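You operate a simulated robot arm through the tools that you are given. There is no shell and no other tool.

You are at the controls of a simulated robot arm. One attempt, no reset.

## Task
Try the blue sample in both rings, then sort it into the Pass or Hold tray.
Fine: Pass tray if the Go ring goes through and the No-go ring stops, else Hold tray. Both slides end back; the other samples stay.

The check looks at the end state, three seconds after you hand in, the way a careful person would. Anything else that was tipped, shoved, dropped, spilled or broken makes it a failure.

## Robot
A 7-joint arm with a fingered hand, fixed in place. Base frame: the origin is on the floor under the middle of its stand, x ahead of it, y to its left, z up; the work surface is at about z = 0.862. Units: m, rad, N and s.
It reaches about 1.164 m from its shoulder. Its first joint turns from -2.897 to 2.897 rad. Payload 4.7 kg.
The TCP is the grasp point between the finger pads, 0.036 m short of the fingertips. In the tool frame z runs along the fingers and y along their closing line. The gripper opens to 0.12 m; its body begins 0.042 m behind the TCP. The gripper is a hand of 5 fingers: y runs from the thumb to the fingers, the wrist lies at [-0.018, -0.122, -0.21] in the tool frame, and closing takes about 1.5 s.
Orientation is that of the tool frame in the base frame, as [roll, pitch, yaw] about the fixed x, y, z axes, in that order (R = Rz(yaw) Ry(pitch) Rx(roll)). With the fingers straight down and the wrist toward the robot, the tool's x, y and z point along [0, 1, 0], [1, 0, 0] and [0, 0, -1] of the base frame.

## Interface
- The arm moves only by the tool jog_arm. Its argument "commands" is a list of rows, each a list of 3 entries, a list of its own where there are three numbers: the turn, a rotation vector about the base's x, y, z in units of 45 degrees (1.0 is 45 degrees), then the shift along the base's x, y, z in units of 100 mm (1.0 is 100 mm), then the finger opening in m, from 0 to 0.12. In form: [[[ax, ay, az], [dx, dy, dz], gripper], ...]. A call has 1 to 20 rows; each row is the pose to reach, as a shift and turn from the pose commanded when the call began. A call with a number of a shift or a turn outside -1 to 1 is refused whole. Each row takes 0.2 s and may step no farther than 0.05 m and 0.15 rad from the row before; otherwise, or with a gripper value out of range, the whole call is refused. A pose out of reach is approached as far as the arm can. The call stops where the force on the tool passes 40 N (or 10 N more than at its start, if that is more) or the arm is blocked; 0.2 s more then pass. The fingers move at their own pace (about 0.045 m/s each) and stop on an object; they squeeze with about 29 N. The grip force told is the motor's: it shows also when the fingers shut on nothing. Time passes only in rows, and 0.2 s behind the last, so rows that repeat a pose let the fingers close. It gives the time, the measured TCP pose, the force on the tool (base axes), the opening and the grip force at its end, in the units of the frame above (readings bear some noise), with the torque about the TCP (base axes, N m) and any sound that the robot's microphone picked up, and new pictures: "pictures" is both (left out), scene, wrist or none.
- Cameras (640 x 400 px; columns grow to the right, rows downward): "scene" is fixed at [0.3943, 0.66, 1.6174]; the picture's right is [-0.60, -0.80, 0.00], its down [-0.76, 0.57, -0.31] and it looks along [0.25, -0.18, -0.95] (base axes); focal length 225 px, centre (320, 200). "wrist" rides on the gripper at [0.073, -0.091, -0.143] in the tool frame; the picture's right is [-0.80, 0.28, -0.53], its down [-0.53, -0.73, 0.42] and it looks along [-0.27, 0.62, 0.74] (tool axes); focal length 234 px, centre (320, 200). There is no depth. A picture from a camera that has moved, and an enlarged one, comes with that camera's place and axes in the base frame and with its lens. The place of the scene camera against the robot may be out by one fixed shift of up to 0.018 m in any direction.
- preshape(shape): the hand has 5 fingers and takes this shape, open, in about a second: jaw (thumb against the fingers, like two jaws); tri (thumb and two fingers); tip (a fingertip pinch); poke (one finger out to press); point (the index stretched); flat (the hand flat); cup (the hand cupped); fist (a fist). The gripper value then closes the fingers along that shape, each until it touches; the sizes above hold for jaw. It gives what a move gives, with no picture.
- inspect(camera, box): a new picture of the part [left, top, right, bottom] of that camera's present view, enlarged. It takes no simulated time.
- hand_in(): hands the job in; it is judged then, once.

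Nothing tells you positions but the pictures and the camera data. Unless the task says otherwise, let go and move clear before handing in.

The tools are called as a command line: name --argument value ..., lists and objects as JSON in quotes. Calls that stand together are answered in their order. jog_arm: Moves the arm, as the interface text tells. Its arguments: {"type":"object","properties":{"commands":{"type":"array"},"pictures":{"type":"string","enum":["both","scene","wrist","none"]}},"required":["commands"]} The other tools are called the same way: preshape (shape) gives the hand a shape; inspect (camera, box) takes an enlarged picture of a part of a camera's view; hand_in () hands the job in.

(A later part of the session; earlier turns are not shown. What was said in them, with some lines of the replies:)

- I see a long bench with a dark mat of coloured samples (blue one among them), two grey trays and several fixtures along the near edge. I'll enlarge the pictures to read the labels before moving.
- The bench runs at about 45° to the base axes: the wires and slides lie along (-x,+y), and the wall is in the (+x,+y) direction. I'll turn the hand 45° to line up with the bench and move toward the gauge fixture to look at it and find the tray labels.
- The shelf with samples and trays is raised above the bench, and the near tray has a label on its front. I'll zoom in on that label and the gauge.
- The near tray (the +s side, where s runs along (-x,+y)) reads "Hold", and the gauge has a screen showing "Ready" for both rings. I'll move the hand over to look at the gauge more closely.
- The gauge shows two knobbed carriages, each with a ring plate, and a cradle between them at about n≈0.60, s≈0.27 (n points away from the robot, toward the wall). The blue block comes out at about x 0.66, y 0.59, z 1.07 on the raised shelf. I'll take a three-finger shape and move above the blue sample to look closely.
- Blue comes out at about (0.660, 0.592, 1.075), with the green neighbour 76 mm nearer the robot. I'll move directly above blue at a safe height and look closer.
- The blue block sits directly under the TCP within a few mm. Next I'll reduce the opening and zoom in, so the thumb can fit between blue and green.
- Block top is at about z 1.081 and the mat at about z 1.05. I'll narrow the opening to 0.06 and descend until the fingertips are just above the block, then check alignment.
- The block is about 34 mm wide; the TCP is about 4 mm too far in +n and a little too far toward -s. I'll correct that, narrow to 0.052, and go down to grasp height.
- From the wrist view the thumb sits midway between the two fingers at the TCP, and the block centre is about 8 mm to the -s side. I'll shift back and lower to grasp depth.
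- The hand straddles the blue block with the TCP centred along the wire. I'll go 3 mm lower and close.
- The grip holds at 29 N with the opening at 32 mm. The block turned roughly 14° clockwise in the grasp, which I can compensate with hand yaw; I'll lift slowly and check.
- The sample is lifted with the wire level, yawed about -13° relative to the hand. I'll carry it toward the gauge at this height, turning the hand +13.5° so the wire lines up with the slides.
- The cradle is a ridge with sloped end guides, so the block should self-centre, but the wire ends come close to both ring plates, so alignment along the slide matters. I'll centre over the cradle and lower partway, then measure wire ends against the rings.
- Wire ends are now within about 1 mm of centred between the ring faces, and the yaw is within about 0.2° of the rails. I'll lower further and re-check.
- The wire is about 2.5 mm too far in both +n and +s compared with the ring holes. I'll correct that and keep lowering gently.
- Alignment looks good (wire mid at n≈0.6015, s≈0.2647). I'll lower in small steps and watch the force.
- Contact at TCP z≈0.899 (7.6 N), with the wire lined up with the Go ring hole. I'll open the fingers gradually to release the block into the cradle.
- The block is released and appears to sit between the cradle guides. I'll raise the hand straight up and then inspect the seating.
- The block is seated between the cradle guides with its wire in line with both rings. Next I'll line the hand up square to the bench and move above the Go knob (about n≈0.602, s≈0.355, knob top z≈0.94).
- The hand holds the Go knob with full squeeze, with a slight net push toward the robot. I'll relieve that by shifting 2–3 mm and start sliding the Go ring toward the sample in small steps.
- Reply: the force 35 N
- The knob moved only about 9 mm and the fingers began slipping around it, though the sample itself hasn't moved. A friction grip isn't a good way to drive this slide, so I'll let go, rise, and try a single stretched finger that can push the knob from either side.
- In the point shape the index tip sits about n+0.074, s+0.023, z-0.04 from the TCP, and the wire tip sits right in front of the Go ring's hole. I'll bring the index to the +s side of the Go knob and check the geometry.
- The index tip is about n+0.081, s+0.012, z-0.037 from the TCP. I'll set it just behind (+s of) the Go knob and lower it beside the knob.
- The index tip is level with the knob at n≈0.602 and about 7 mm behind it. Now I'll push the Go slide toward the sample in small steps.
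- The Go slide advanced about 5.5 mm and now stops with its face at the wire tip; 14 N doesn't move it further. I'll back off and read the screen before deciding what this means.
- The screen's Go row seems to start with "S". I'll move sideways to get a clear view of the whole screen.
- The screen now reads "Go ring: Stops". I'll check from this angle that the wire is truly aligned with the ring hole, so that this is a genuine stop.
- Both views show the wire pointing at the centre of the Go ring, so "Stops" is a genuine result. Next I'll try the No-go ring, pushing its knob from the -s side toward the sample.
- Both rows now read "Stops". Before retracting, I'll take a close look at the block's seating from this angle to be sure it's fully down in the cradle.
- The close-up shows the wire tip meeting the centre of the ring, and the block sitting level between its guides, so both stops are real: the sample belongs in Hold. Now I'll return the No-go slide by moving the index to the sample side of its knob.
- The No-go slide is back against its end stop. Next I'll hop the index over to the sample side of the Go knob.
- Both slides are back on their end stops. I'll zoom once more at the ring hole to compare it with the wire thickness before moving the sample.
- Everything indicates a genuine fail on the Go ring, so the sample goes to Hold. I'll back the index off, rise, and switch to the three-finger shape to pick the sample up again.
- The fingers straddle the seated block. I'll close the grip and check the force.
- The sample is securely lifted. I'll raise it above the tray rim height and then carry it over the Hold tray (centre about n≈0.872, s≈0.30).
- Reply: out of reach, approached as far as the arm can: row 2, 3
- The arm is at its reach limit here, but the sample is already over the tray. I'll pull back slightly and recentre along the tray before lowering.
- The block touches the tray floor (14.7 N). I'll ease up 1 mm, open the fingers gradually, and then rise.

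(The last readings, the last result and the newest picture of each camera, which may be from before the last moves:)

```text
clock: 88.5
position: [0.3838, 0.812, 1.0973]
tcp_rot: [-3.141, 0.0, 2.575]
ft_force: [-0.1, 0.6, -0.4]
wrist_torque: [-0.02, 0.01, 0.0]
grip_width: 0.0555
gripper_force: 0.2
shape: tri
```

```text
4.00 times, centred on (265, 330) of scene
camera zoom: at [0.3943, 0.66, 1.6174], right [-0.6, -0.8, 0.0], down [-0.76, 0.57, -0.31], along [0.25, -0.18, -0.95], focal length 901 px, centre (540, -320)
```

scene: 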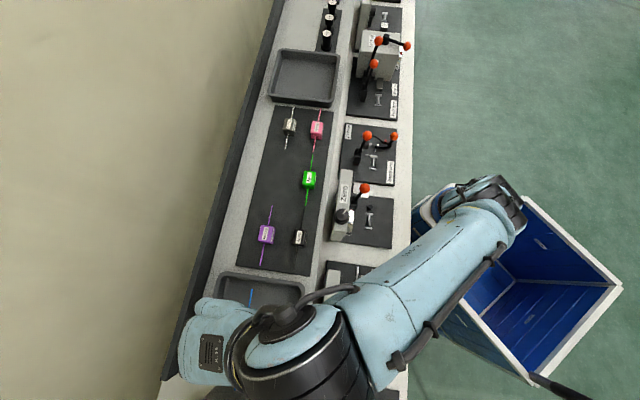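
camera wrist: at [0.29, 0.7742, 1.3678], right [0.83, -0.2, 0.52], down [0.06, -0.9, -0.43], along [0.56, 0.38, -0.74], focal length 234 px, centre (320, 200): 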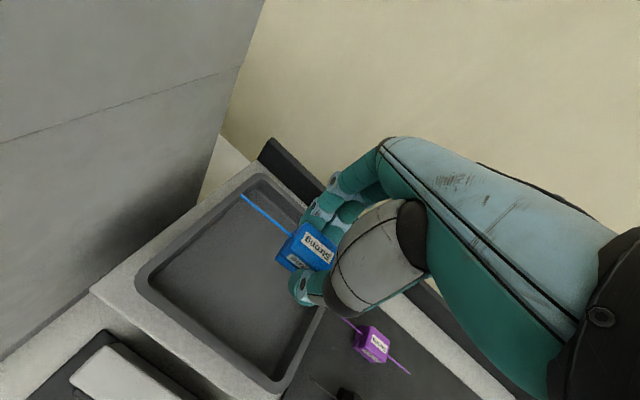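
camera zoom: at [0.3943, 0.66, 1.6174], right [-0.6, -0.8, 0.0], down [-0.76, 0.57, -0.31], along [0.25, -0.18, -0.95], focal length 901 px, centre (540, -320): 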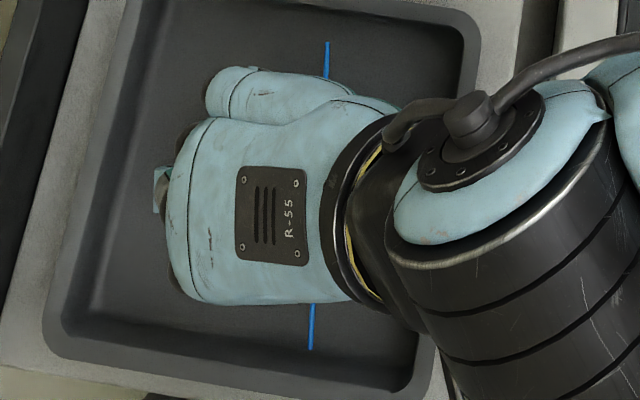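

jog_arm --commands '[[[0, 0, 0], [0, 0, 0], 0.065], [[0, 0, 0], [0, 0, 0], 0.075], [[0, 0, 0], [0, 0, 0], 0.08], [[0, 0, 0], [0, 0, 0.05], 0.08], [[0, 0, 0], [0, 0, 0.15], 0.08], [[0, 0, 0], [0, 0, 0.3], 0.08], [[0, 0, 0], [0, 0, 0.5], 0.08], [[0, 0, 0], [0, 0, 0.7], 0.08], [[0, 0, 0], [0, 0, 0.9], 0.08]]' --pictures "both"

inspect --camera "wrist" --box '[120, 160, 360, 380]'

```text
clock: 90.5
position: [0.3847, 0.8124, 1.1855]
tcp_rot: [-3.138, 0.001, 2.574]
ft_force: [0.0, -0.4, 0.1]
wrist_torque: [-0.02, 0.01, -0.04]
grip_width: 0.0799
gripper_force: 0.0
shape: tri
camera wrist: at [0.276, 0.7747, 1.328], right [0.83, -0.2, 0.53], down [0.05, -0.9, -0.42], along [0.56, 0.38, -0.74], focal length 234 px, centre (320, 200)
```

scene: 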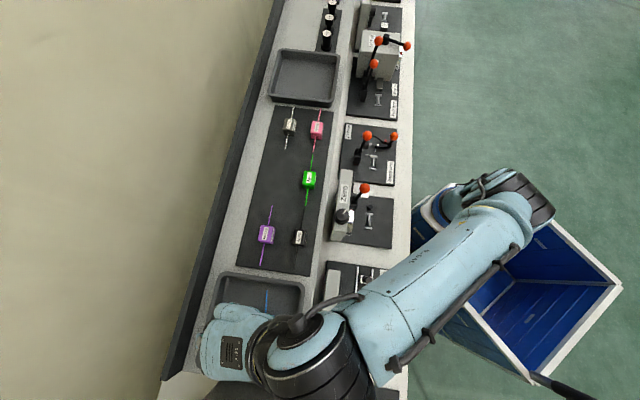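
wrist: 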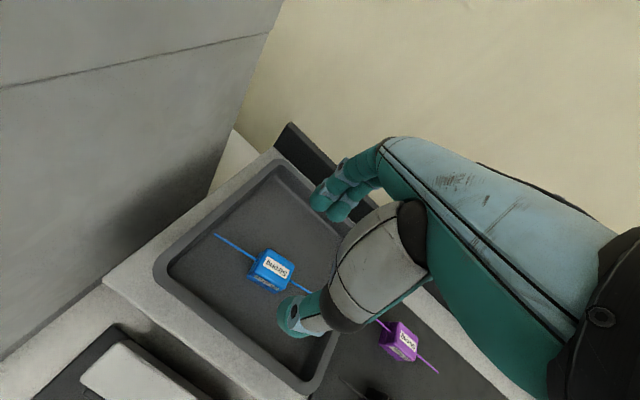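

```text
1.82 times, centred on (240, 270) of wrist
camera zoom: at [0.276, 0.7747, 1.328], right [0.83, -0.2, 0.53], down [0.05, -0.9, -0.42], along [0.56, 0.38, -0.74], focal length 426 px, centre (466, 73)
```

zoom: 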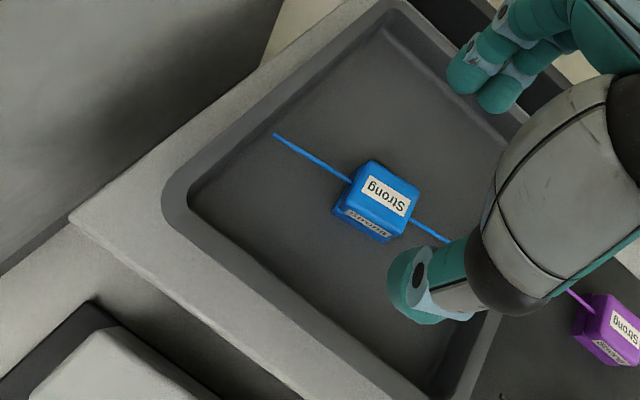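

The blue sample rests upright in the Hold tray. I'll retract the hand clear of the bench and do a final check of everything.

jog_arm --commands '[[[0, 0, 0], [0, 0, 0.3], 0.08], [[0, 0, 0], [-0.2, -0.2, 0.4], 0.08], [[0, 0, 0], [-0.5, -0.5, 0.5], 0.08], [[0, 0, 0], [-0.8, -0.8, 0.5], 0.08], [[0, 0, 0], [-1.0, -1.0, 0.5], 0.08]]' --pictures "none"

jog_arm --commands '[[[0, 0, 0], [-0.3, -0.3, 0], 0.08], [[0, 0, 0], [-0.6, -0.6, 0], 0.08], [[0, 0, 0], [-0.9, -0.9, 0], 0.08], [[0, 0, 0], [-1.0, -1.0, 0], 0.08]]' --pictures "none"

jog_arm --commands '[[[0, 0, 0], [0.0, -0.3, 0], 0.08], [[0, 0, 0], [0.0, -0.6, 0], 0.08], [[0, 0, 0], [0.0, -0.9, 0], 0.08], [[0, 0, 0], [0.0, -0.9, 0], 0.08]]' --pictures "both"

inspect --camera "scene" --box '[180, 250, 420, 400]'

inspect --camera "scene" --box '[230, 90, 400, 270]'

inspect --camera "scene" --box '[325, 255, 405, 370]'

```text
clock: 91.7
position: [0.2866, 0.712, 1.2365]
tcp_rot: [3.141, 0.0, 2.574]
ft_force: [0.1, 0.3, 0.8]
wrist_torque: [0.0, -0.02, 0.01]
grip_width: 0.08
gripper_force: 0.1
shape: tri
```

```text
clock: 92.7
position: [0.1862, 0.6124, 1.2372]
tcp_rot: [-3.139, -0.001, 2.574]
ft_force: [0.0, 0.3, -0.1]
wrist_torque: [0.0, 0.03, 0.01]
grip_width: 0.0799
gripper_force: 0.1
shape: tri
```

```text
clock: 93.7
position: [0.1832, 0.5227, 1.2379]
tcp_rot: [-3.142, 0.001, 2.575]
ft_force: [0.1, 0.6, 0.2]
wrist_torque: [0.0, 0.03, 0.0]
grip_width: 0.0798
gripper_force: 0.1
shape: tri
camera wrist: at [0.0751, 0.4848, 1.3794], right [0.83, -0.2, 0.53], down [0.05, -0.9, -0.42], along [0.56, 0.38, -0.74], focal length 234 px, centre (320, 200)
```

scene: 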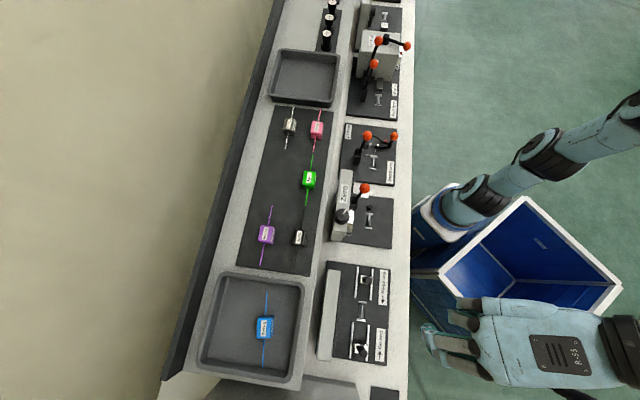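
wrist: 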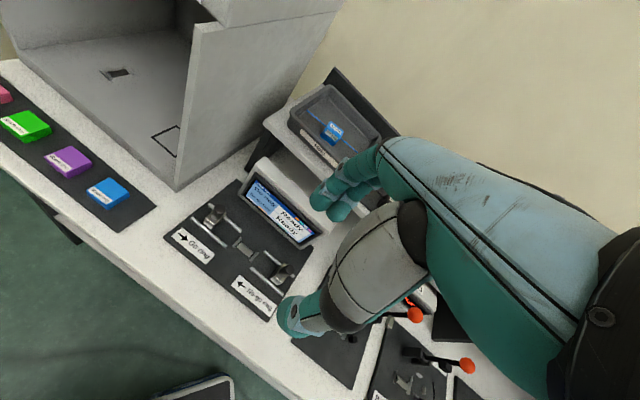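

```text
2.67 times, centred on (300, 325) of scene
camera zoom: at [0.3943, 0.66, 1.6174], right [-0.6, -0.8, 0.0], down [-0.76, 0.57, -0.31], along [0.25, -0.18, -0.95], focal length 601 px, centre (373, -133)
```

zoom: 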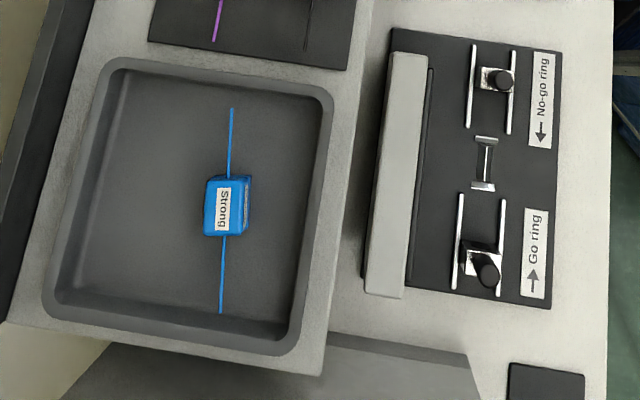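

```text
2.22 times, centred on (315, 180) of scene
camera zoom: at [0.3943, 0.66, 1.6174], right [-0.6, -0.8, 0.0], down [-0.76, 0.57, -0.31], along [0.25, -0.18, -0.95], focal length 501 px, centre (331, 244)
```

zoom: 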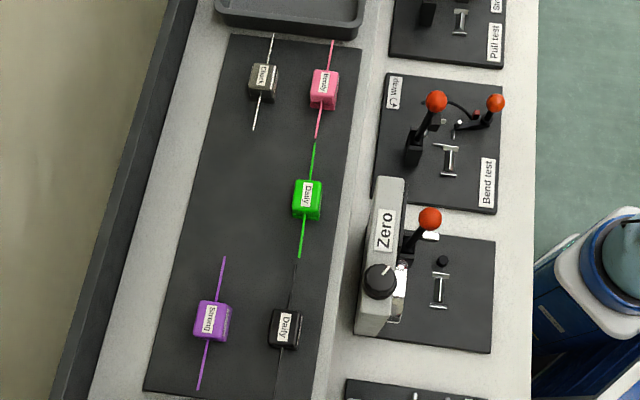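

```text
3.48 times, centred on (365, 312) of scene
camera zoom: at [0.3943, 0.66, 1.6174], right [-0.6, -0.8, 0.0], down [-0.76, 0.57, -0.31], along [0.25, -0.18, -0.95], focal length 784 px, centre (164, -191)
```

zoom: 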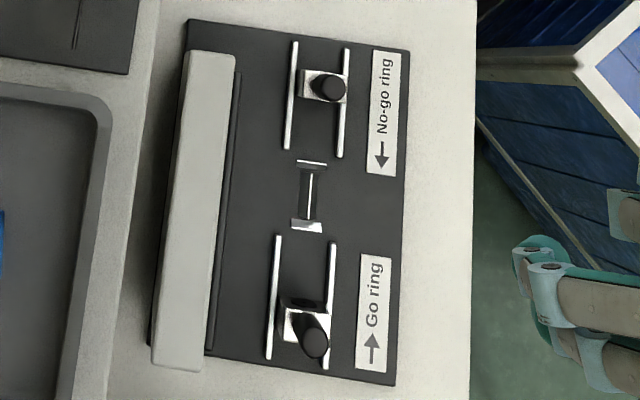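

The blue sample lies upright in the Hold tray, because both the Go and No-go rings read "Stops". Both slides are back on their end stops, the other samples are where they started, and the hand is clear. I'm handing in now.

hand_in

```text
The job is handed in.
```

I tried the blue sample in both rings and put it in the Hold tray, then handed the job in.

- **Go ring:** it stopped at the wire tip instead of going through, and the screen read "Stops". The close-up pictures showed the wire pointing at the centre of the ring, so I took this as a real stop and not poor seating. I did not reseat the sample and test again.
- **No-go ring:** it also stopped, and the screen read "Stops".
- **Sorting:** Pass needs the Go ring to go through, so the sample belongs in Hold. It sits upright in the tray whose label I read as "Hold".
- **End state:** both slides are back against their end stops, and the screen reads "Ready" for both rings again. The other samples look unmoved in the final pictures, and the hand is clear of the bench.
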